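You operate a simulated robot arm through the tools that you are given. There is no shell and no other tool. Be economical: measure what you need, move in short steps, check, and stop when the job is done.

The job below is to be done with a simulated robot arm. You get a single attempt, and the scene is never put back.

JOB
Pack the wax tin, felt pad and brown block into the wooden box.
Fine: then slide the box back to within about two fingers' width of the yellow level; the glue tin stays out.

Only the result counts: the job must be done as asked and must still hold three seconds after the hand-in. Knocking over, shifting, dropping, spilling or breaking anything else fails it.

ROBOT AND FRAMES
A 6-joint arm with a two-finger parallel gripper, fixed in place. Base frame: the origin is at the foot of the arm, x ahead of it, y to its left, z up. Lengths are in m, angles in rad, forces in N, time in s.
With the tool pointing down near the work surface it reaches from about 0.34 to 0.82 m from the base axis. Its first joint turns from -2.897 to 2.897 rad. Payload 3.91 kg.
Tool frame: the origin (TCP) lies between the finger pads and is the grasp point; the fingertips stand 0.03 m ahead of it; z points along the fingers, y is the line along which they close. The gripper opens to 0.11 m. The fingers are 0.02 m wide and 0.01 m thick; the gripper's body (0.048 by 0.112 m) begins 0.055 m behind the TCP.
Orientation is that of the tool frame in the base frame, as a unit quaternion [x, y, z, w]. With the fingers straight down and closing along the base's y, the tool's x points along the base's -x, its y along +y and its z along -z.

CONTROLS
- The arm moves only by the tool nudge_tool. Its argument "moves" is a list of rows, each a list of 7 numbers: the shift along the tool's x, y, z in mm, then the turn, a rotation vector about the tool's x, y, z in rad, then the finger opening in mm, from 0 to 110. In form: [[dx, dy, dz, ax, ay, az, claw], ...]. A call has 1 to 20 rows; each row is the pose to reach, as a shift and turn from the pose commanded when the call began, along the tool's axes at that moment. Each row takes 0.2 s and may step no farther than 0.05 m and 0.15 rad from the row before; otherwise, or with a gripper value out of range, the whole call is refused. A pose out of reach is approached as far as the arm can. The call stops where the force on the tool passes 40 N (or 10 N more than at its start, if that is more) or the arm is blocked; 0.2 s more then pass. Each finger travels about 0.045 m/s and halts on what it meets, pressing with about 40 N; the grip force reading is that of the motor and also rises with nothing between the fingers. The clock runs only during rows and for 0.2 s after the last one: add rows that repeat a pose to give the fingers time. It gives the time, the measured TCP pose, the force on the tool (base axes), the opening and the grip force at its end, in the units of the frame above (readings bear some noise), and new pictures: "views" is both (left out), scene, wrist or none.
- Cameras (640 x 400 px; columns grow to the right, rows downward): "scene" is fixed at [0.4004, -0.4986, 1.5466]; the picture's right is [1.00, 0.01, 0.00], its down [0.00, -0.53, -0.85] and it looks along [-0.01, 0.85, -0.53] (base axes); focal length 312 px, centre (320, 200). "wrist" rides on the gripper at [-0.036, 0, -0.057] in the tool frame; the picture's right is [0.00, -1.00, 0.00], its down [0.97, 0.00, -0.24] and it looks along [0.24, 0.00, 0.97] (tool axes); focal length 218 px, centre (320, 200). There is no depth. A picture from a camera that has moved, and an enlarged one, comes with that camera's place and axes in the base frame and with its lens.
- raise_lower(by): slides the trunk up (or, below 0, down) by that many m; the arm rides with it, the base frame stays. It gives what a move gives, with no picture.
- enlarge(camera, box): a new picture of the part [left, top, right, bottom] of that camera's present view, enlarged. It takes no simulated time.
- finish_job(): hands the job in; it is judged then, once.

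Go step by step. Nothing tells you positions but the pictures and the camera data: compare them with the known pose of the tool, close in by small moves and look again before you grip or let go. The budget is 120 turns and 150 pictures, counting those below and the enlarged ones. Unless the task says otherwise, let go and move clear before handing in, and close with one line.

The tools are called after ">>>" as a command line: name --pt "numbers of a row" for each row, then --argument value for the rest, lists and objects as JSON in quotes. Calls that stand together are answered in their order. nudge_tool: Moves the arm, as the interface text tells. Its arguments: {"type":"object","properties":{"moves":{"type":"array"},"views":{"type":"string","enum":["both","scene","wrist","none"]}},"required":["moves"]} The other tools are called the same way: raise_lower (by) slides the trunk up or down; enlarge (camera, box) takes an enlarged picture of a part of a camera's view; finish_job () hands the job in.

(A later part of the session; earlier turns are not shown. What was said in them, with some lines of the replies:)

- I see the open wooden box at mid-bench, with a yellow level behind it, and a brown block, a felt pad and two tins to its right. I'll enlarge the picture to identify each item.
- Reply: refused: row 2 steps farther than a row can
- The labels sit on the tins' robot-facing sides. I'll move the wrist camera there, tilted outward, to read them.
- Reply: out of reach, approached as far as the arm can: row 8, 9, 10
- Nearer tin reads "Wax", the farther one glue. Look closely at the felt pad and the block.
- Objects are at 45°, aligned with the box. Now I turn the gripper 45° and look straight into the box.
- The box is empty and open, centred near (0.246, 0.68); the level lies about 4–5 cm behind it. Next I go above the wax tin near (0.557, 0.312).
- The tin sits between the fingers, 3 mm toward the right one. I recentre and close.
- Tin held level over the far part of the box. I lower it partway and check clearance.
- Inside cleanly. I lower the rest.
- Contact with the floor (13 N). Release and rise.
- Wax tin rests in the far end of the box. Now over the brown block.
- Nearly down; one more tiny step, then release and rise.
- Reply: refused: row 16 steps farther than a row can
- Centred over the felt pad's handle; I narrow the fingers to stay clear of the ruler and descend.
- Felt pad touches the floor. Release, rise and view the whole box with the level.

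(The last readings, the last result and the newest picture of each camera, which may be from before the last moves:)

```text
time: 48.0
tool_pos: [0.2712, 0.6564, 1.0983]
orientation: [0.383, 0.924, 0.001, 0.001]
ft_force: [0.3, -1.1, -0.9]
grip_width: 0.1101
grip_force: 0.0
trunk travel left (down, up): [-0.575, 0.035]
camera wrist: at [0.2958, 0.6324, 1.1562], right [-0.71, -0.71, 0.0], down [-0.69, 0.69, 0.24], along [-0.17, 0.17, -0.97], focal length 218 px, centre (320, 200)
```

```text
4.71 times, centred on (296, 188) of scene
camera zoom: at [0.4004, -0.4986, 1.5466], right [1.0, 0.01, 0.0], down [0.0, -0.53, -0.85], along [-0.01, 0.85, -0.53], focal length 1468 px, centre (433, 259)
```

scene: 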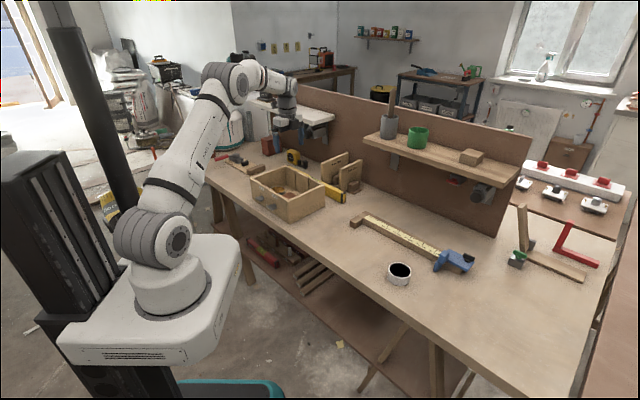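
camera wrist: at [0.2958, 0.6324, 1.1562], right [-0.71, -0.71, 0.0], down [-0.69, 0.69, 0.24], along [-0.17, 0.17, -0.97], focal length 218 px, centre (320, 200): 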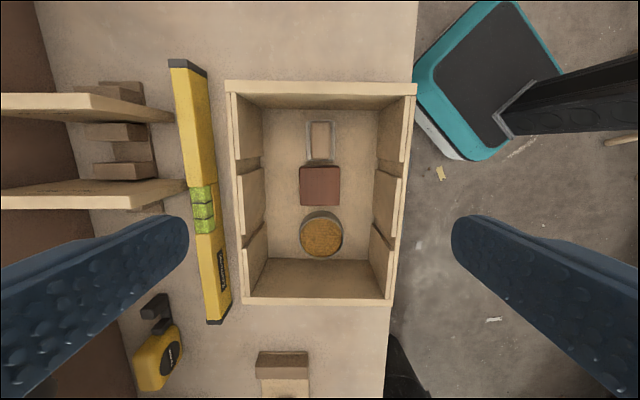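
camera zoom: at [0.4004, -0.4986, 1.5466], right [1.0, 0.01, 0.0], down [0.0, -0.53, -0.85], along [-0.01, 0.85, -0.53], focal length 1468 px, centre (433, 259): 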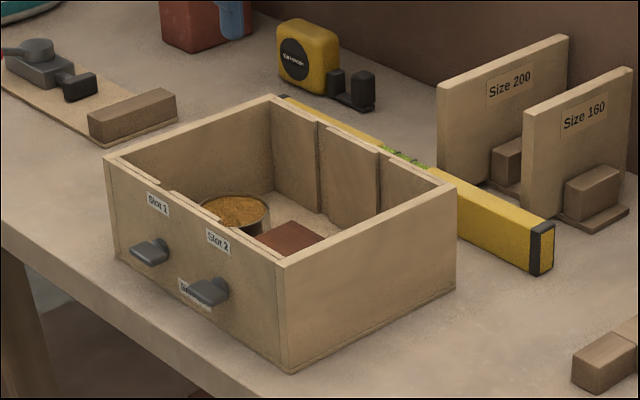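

All three are packed. The gap to the level measures about 66 mm from both cameras, so I need to slide the box roughly 38 mm. I'll turn the gripper so both fingers can push the front face between its knobs, and look at the front first.

>>> nudge_tool --pt "3 -14 0 0 0 0.143 90" --pt "7 -27 0 0 0 0.286 70" --pt "10 -41 0 0 0 0.428 50" --pt "13 -54 0 0 0 0.571 30" --pt "16 -68 0 0 0 0.714 30" --pt "20 -81 0 0 0 0.857 30" --pt "23 -95 0 0 0 1.0 30" --pt "26 -108 0 0 0 1.142 30" --pt "29 -122 0 0 0 1.285 30" --pt "33 -135 0 0 0 1.428 30" --pt "36 -149 0 0 0 1.571 30" --pt "36 -149 0 0 0 1.571 30" --views "both"

```text
time: 50.6
tool_pos: [0.2412, 0.4569, 0.9971]
orientation: [0.89, 0.443, -0.026, -0.104]
ft_force: [-0.1, 0.0, -0.5]
grip_width: 0.0301
grip_force: 0.0
out of reach, approached as far as the arm can: row 7, 8, 9, 10, 11, 12
trunk travel left (down, up): [-0.575, 0.035]
camera wrist: at [0.2273, 0.4192, 1.0517], right [-0.78, 0.59, 0.21], down [0.62, 0.73, 0.28], along [0.01, 0.35, -0.94], focal length 218 px, centre (320, 200)
```

scene: 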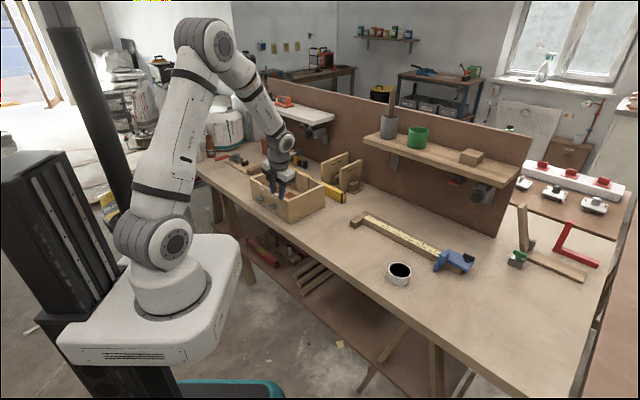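
wrist: 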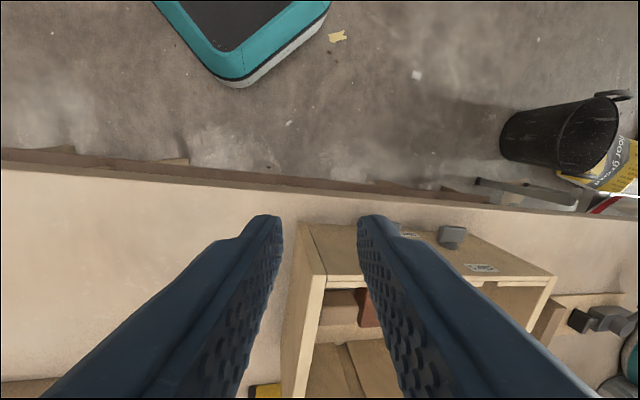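

The joint limit tilted the tool, with no contact made. I undo the turn and raise it.

>>> nudge_tool --pt "4 -17 -15 -0.0139 -0.0188 -0.1426 30" --pt "8 -33 -25 -0.0278 -0.0376 -0.2852 30" --pt "12 -50 -32 -0.0417 -0.0564 -0.4278 30" --pt "15 -67 -38 -0.0556 -0.0752 -0.5704 30" --pt "19 -83 -42 -0.0695 -0.094 -0.713 30" --pt "23 -100 -45 -0.0834 -0.1128 -0.8556 30" --pt "27 -117 -47 -0.0973 -0.1316 -0.9982 30" --pt "31 -133 -48 -0.1112 -0.1504 -1.1408 30" --pt "35 -150 -49 -0.1251 -0.1692 -1.2834 30" --pt "39 -167 -50 -0.139 -0.188 -1.426 30" --pt "39 -167 -50 -0.139 -0.188 -1.426 30" --views "scene"

```text
time: 53.0
tool_pos: [0.1359, 0.5879, 1.0862]
orientation: [0.382, 0.924, 0.0, 0.0]
ft_force: [-0.5, 0.6, -0.1]
grip_width: 0.0297
grip_force: 0.0
trunk travel left (down, up): [-0.575, 0.035]
```

scene: 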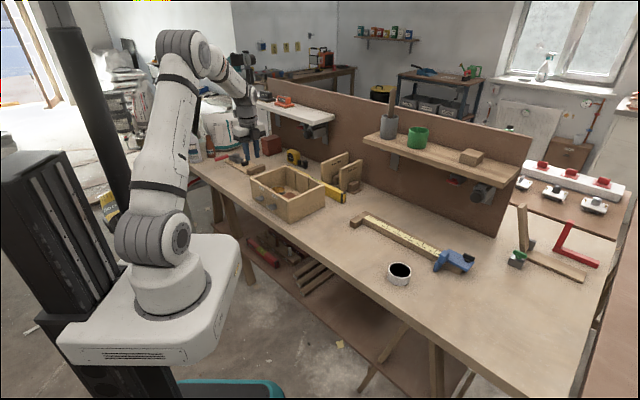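

Recovered. Now I turn 90° the other way in place.

>>> nudge_tool --pt "0 0 0 0 0 -0.143 30" --pt "0 0 0 0 0 -0.286 30" --pt "0 0 0 0 0 -0.428 30" --pt "0 0 0 0 0 -0.571 30" --pt "0 0 0 0 0 -0.714 30" --pt "0 0 0 0 0 -0.857 30" --pt "0 0 0 0 0 -1.0 30" --pt "0 0 0 0 0 -1.142 30" --pt "0 0 0 0 0 -1.285 30" --pt "0 0 0 0 0 -1.428 30" --pt "0 0 0 0 0 -1.571 30" --pt "0 0 0 0 0 -1.571 30" --views "wrist"

```text
time: 55.6
tool_pos: [0.1385, 0.5865, 1.0866]
orientation: [-0.383, 0.924, 0.001, -0.001]
ft_force: [0.2, 0.2, -0.9]
grip_width: 0.0298
grip_force: 0.1
trunk travel left (down, up): [-0.575, 0.035]
camera wrist: at [0.1631, 0.6121, 1.1427], right [0.71, -0.71, 0.0], down [-0.69, -0.69, 0.24], along [-0.17, -0.17, -0.97], focal length 218 px, centre (320, 200)
```

wrist: 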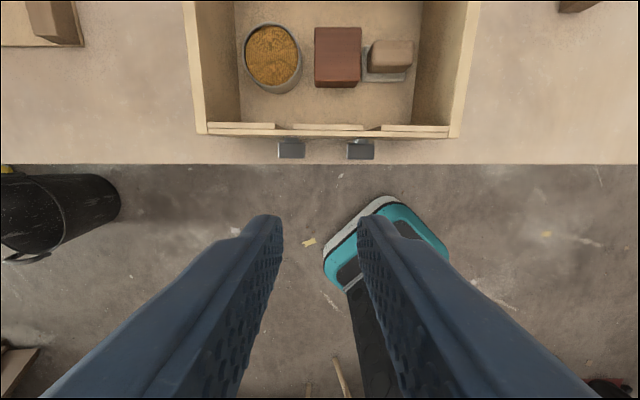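

Good view: the box front is 47 mm ahead of the TCP, the knobs leave a 56 mm gap centred 8 mm to the right. I narrow the fingers and lower in front of the wall, staying high enough for the hand and camera to clear the rim.

>>> nudge_tool --pt "0 -8 0 0 0 0 16" --pt "0 -8 45 0 0 0 16" --pt "0 -8 90 0 0 0 16" --pt "0 -8 135 0 0 0 16" --pt "0 -8 175 0 0 0 16" --pt "0 -8 201 0 0 0 16" --pt "0 -8 201 0 0 0 16" --views "both"

>>> enlarge --camera "scene" --box '[230, 140, 342, 230]'

```text
time: 57.2
tool_pos: [0.1427, 0.5811, 0.885]
orientation: [-0.382, 0.924, 0.002, -0.001]
ft_force: [-0.6, 0.3, 1.5]
grip_width: 0.0157
grip_force: 0.0
trunk travel left (down, up): [-0.575, 0.035]
camera wrist: at [0.1672, 0.6069, 0.942], right [0.71, -0.71, 0.0], down [-0.69, -0.69, 0.24], along [-0.17, -0.17, -0.97], focal length 218 px, centre (320, 200)
```

scene: 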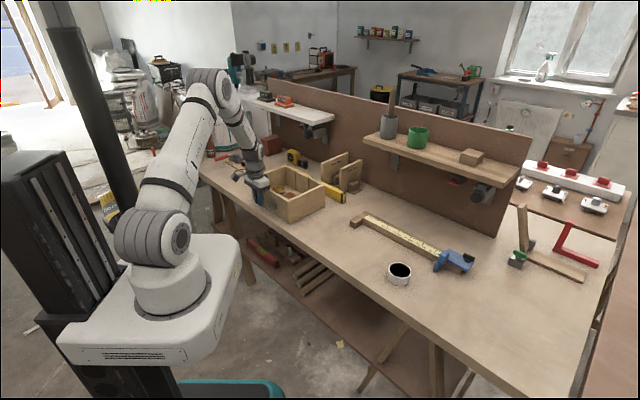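
wrist: 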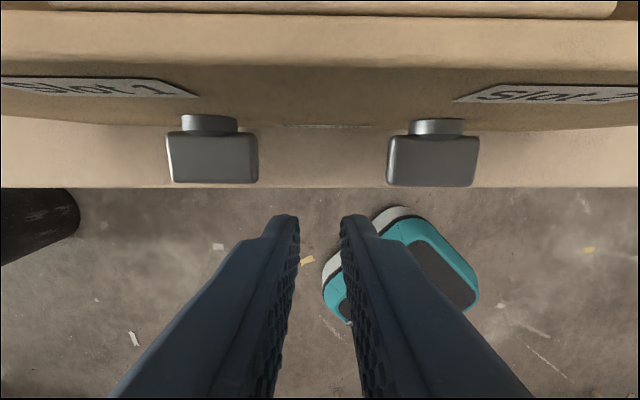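

```text
4.44 times, centred on (286, 185) of scene
camera zoom: at [0.4004, -0.4986, 1.5466], right [1.0, 0.01, 0.0], down [0.0, -0.53, -0.85], along [-0.01, 0.85, -0.53], focal length 1386 px, centre (471, 267)
```

zoom: 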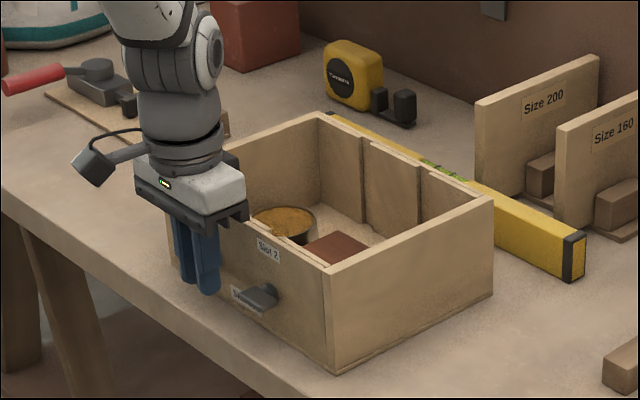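

Fingers are centred between the knobs. I advance towards contact in small steps.

>>> nudge_tool --pt "-10 0 0 0 0 0 16" --pt "-20 0 0 0 0 0 16" --pt "-28 0 0 0 0 0 16" --pt "-32 0 0 0 0 0 16" --pt "-32 0 0 0 0 0 16" --views "both"

>>> enlarge --camera "scene" --box '[230, 140, 342, 230]'

```text
time: 58.4
tool_pos: [0.1653, 0.6039, 0.8846]
orientation: [-0.381, 0.924, 0.001, -0.001]
ft_force: [-0.2, 0.2, -1.1]
grip_width: 0.0159
grip_force: 0.0
trunk travel left (down, up): [-0.575, 0.035]
camera wrist: at [0.1898, 0.6303, 0.9421], right [0.71, -0.71, 0.0], down [-0.69, -0.69, 0.24], along [-0.17, -0.17, -0.97], focal length 218 px, centre (320, 200)
```

scene: 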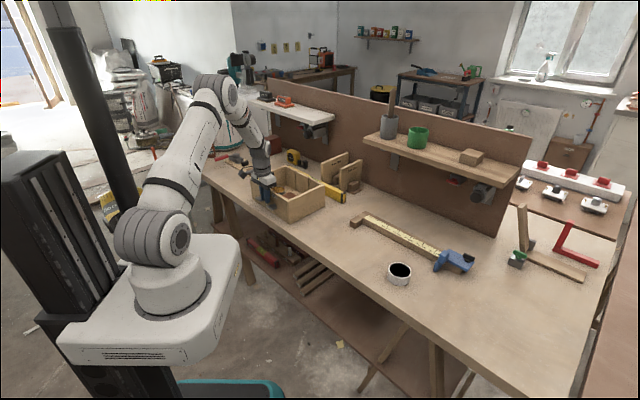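
wrist: 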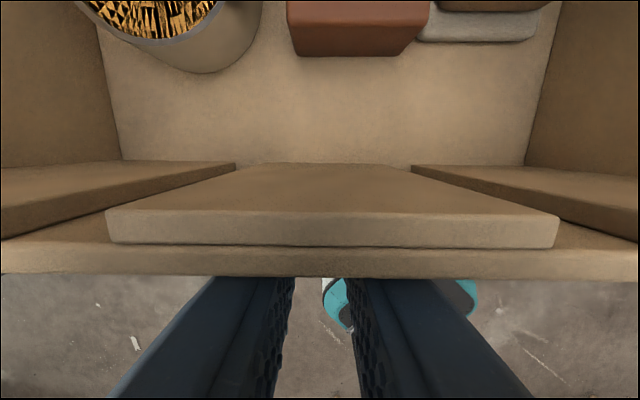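

```text
4.44 times, centred on (286, 185) of scene
camera zoom: at [0.4004, -0.4986, 1.5466], right [1.0, 0.01, 0.0], down [0.0, -0.53, -0.85], along [-0.01, 0.85, -0.53], focal length 1386 px, centre (471, 267)
```

zoom: 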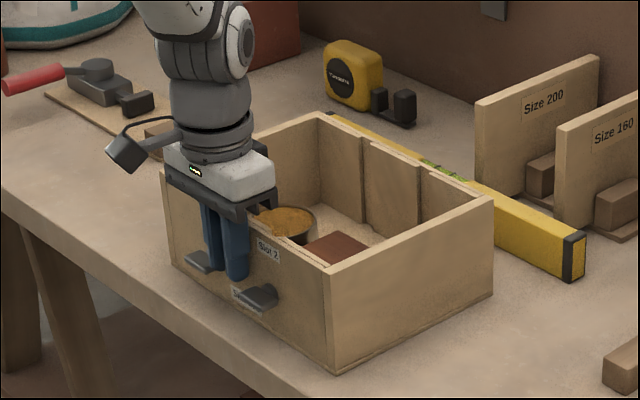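

Just at contact. I push slowly 26 mm, then measure.

>>> nudge_tool --pt "-2 0 0 0 0 0 16" --pt "-5 0 0 0 0 0 16" --pt "-8 0 0 0 0 0 16" --pt "-11 0 0 0 0 0 16" --pt "-14 0 0 0 0 0 16" --pt "-17 0 0 0 0 0 16" --pt "-20 0 0 0 0 0 16" --pt "-23 0 0 0 0 0 16" --pt "-26 0 0 0 0 0 16" --pt "-26 0 0 0 0 0 16" --views "both"

>>> enlarge --camera "scene" --box '[240, 145, 352, 230]'

```text
time: 60.6
tool_pos: [0.1832, 0.6235, 0.8857]
orientation: [-0.382, 0.924, 0.001, -0.001]
ft_force: [-2.4, -4.4, 1.3]
grip_width: 0.0163
grip_force: 0.2
trunk travel left (down, up): [-0.575, 0.035]
camera wrist: at [0.2079, 0.6494, 0.9421], right [0.71, -0.71, 0.0], down [-0.69, -0.69, 0.24], along [-0.17, -0.17, -0.97], focal length 218 px, centre (320, 200)
```

scene: 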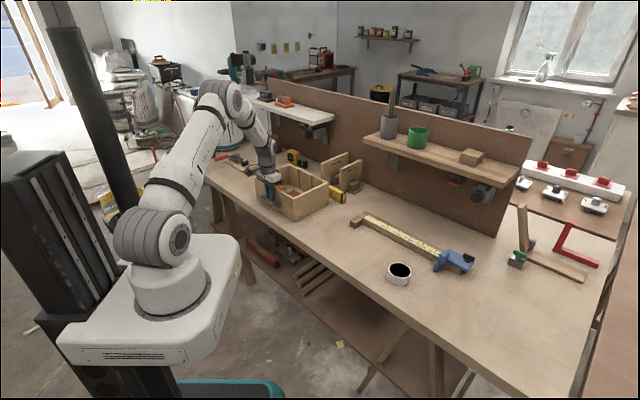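
wrist: 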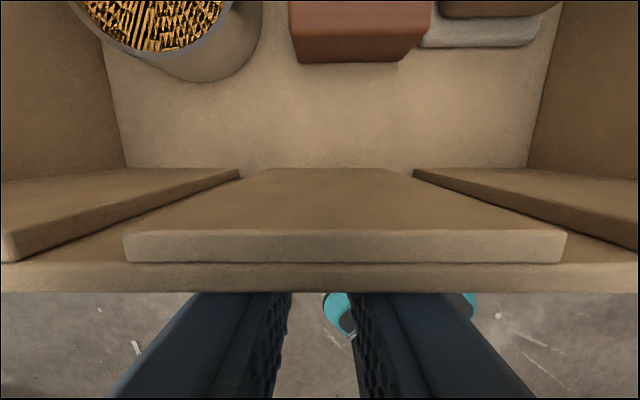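

```text
4.71 times, centred on (296, 188) of scene
camera zoom: at [0.4004, -0.4986, 1.5466], right [1.0, 0.01, 0.0], down [0.0, -0.53, -0.85], along [-0.01, 0.85, -0.53], focal length 1468 px, centre (433, 259)
```

zoom: 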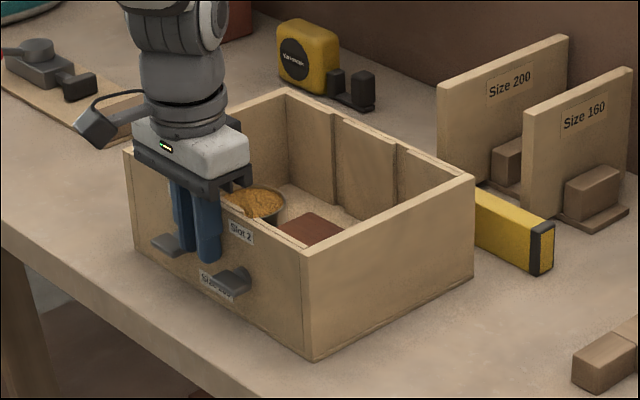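

The box moved about 25 mm, staying straight; about 41 mm of gap is left. I push 14 mm more.

>>> nudge_tool --pt "-3 0 0 0 0 0 16" --pt "-6 0 0 0 0 0 16" --pt "-9 0 0 0 0 0 16" --pt "-12 0 0 0 0 0 16" --pt "-14 0 0 0 0 0 16" --pt "-14 0 0 0 0 0 16" --views "none"

>>> enlarge --camera "scene" --box '[240, 145, 352, 230]'

```text
time: 62.0
tool_pos: [0.1948, 0.6326, 0.8861]
orientation: [-0.382, 0.924, 0.001, 0.0]
ft_force: [-3.7, -3.6, 2.5]
grip_width: 0.0162
grip_force: 0.1
trunk travel left (down, up): [-0.575, 0.035]
```

```text
4.71 times, centred on (296, 188) of scene
camera zoom: at [0.4004, -0.4986, 1.5466], right [1.0, 0.01, 0.0], down [0.0, -0.53, -0.85], along [-0.01, 0.85, -0.53], focal length 1468 px, centre (433, 259)
```

zoom: 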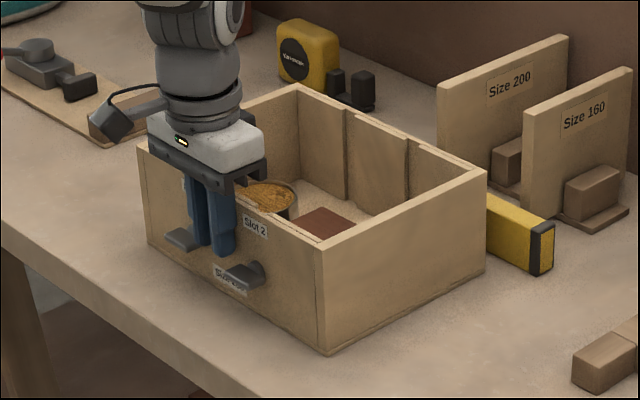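

Now I back off, rise, and look down at the gap.

>>> nudge_tool --pt "20 0 0 0 0 0 16" --pt "50 0 0 0 0 0 16" --pt "50 0 -45 0 0 0 16" --pt "50 0 -90 0 0 0 16" --pt "50 0 -135 0 0 0 16" --pt "50 0 -180 0 0 0 16" --pt "10 0 -205 0 0 0 60" --pt "-30 0 -215 0 0 0 110" --pt "-70 0 -215 0 0 0 110" --pt "-70 0 -215 0 0 0 110" --views "both"

>>> enlarge --camera "scene" --box '[240, 145, 352, 230]'

```text
time: 64.2
tool_pos: [0.2405, 0.6805, 1.1019]
orientation: [-0.383, 0.924, 0.001, 0.0]
ft_force: [-0.2, -0.4, 0.4]
grip_width: 0.1035
grip_force: 0.0
trunk travel left (down, up): [-0.575, 0.035]
camera wrist: at [0.2658, 0.7064, 1.159], right [0.71, -0.71, 0.0], down [-0.69, -0.69, 0.24], along [-0.17, -0.17, -0.97], focal length 218 px, centre (320, 200)
```

scene: 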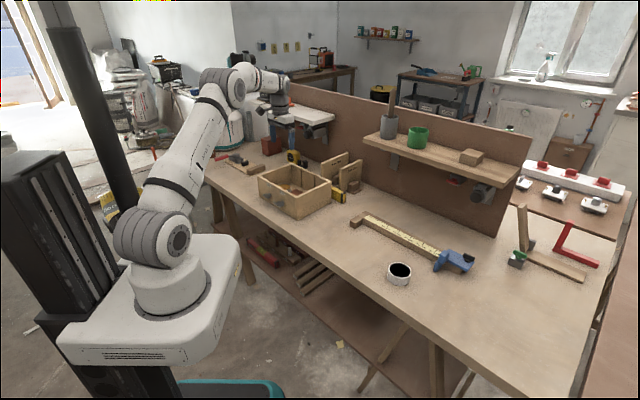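
wrist: 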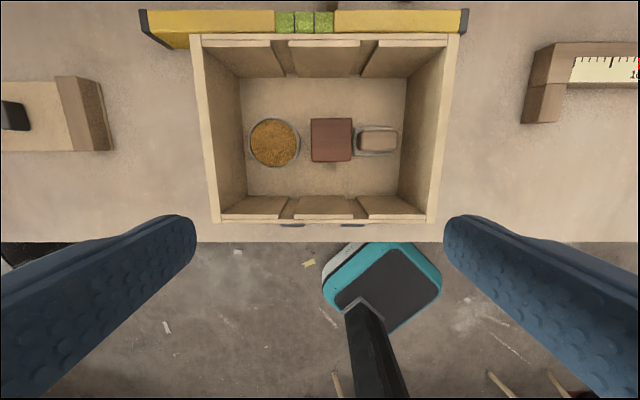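

```text
4.71 times, centred on (296, 188) of scene
camera zoom: at [0.4004, -0.4986, 1.5466], right [1.0, 0.01, 0.0], down [0.0, -0.53, -0.85], along [-0.01, 0.85, -0.53], focal length 1468 px, centre (433, 259)
```

zoom: 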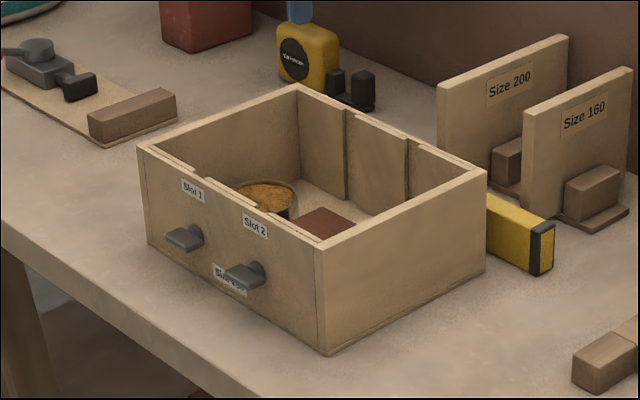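

The box stands about 27–30 mm from the level, straight and not touching it. The tin, block and pad are inside, the glue tin is where it was, and the arm is clear, so I hand in.

>>> finish_job

```text
The job is handed in.
```

The wax tin, felt pad and brown block are in the wooden box, the box now sits about 3 cm from the yellow level without touching it, and the glue tin stayed out where it was.
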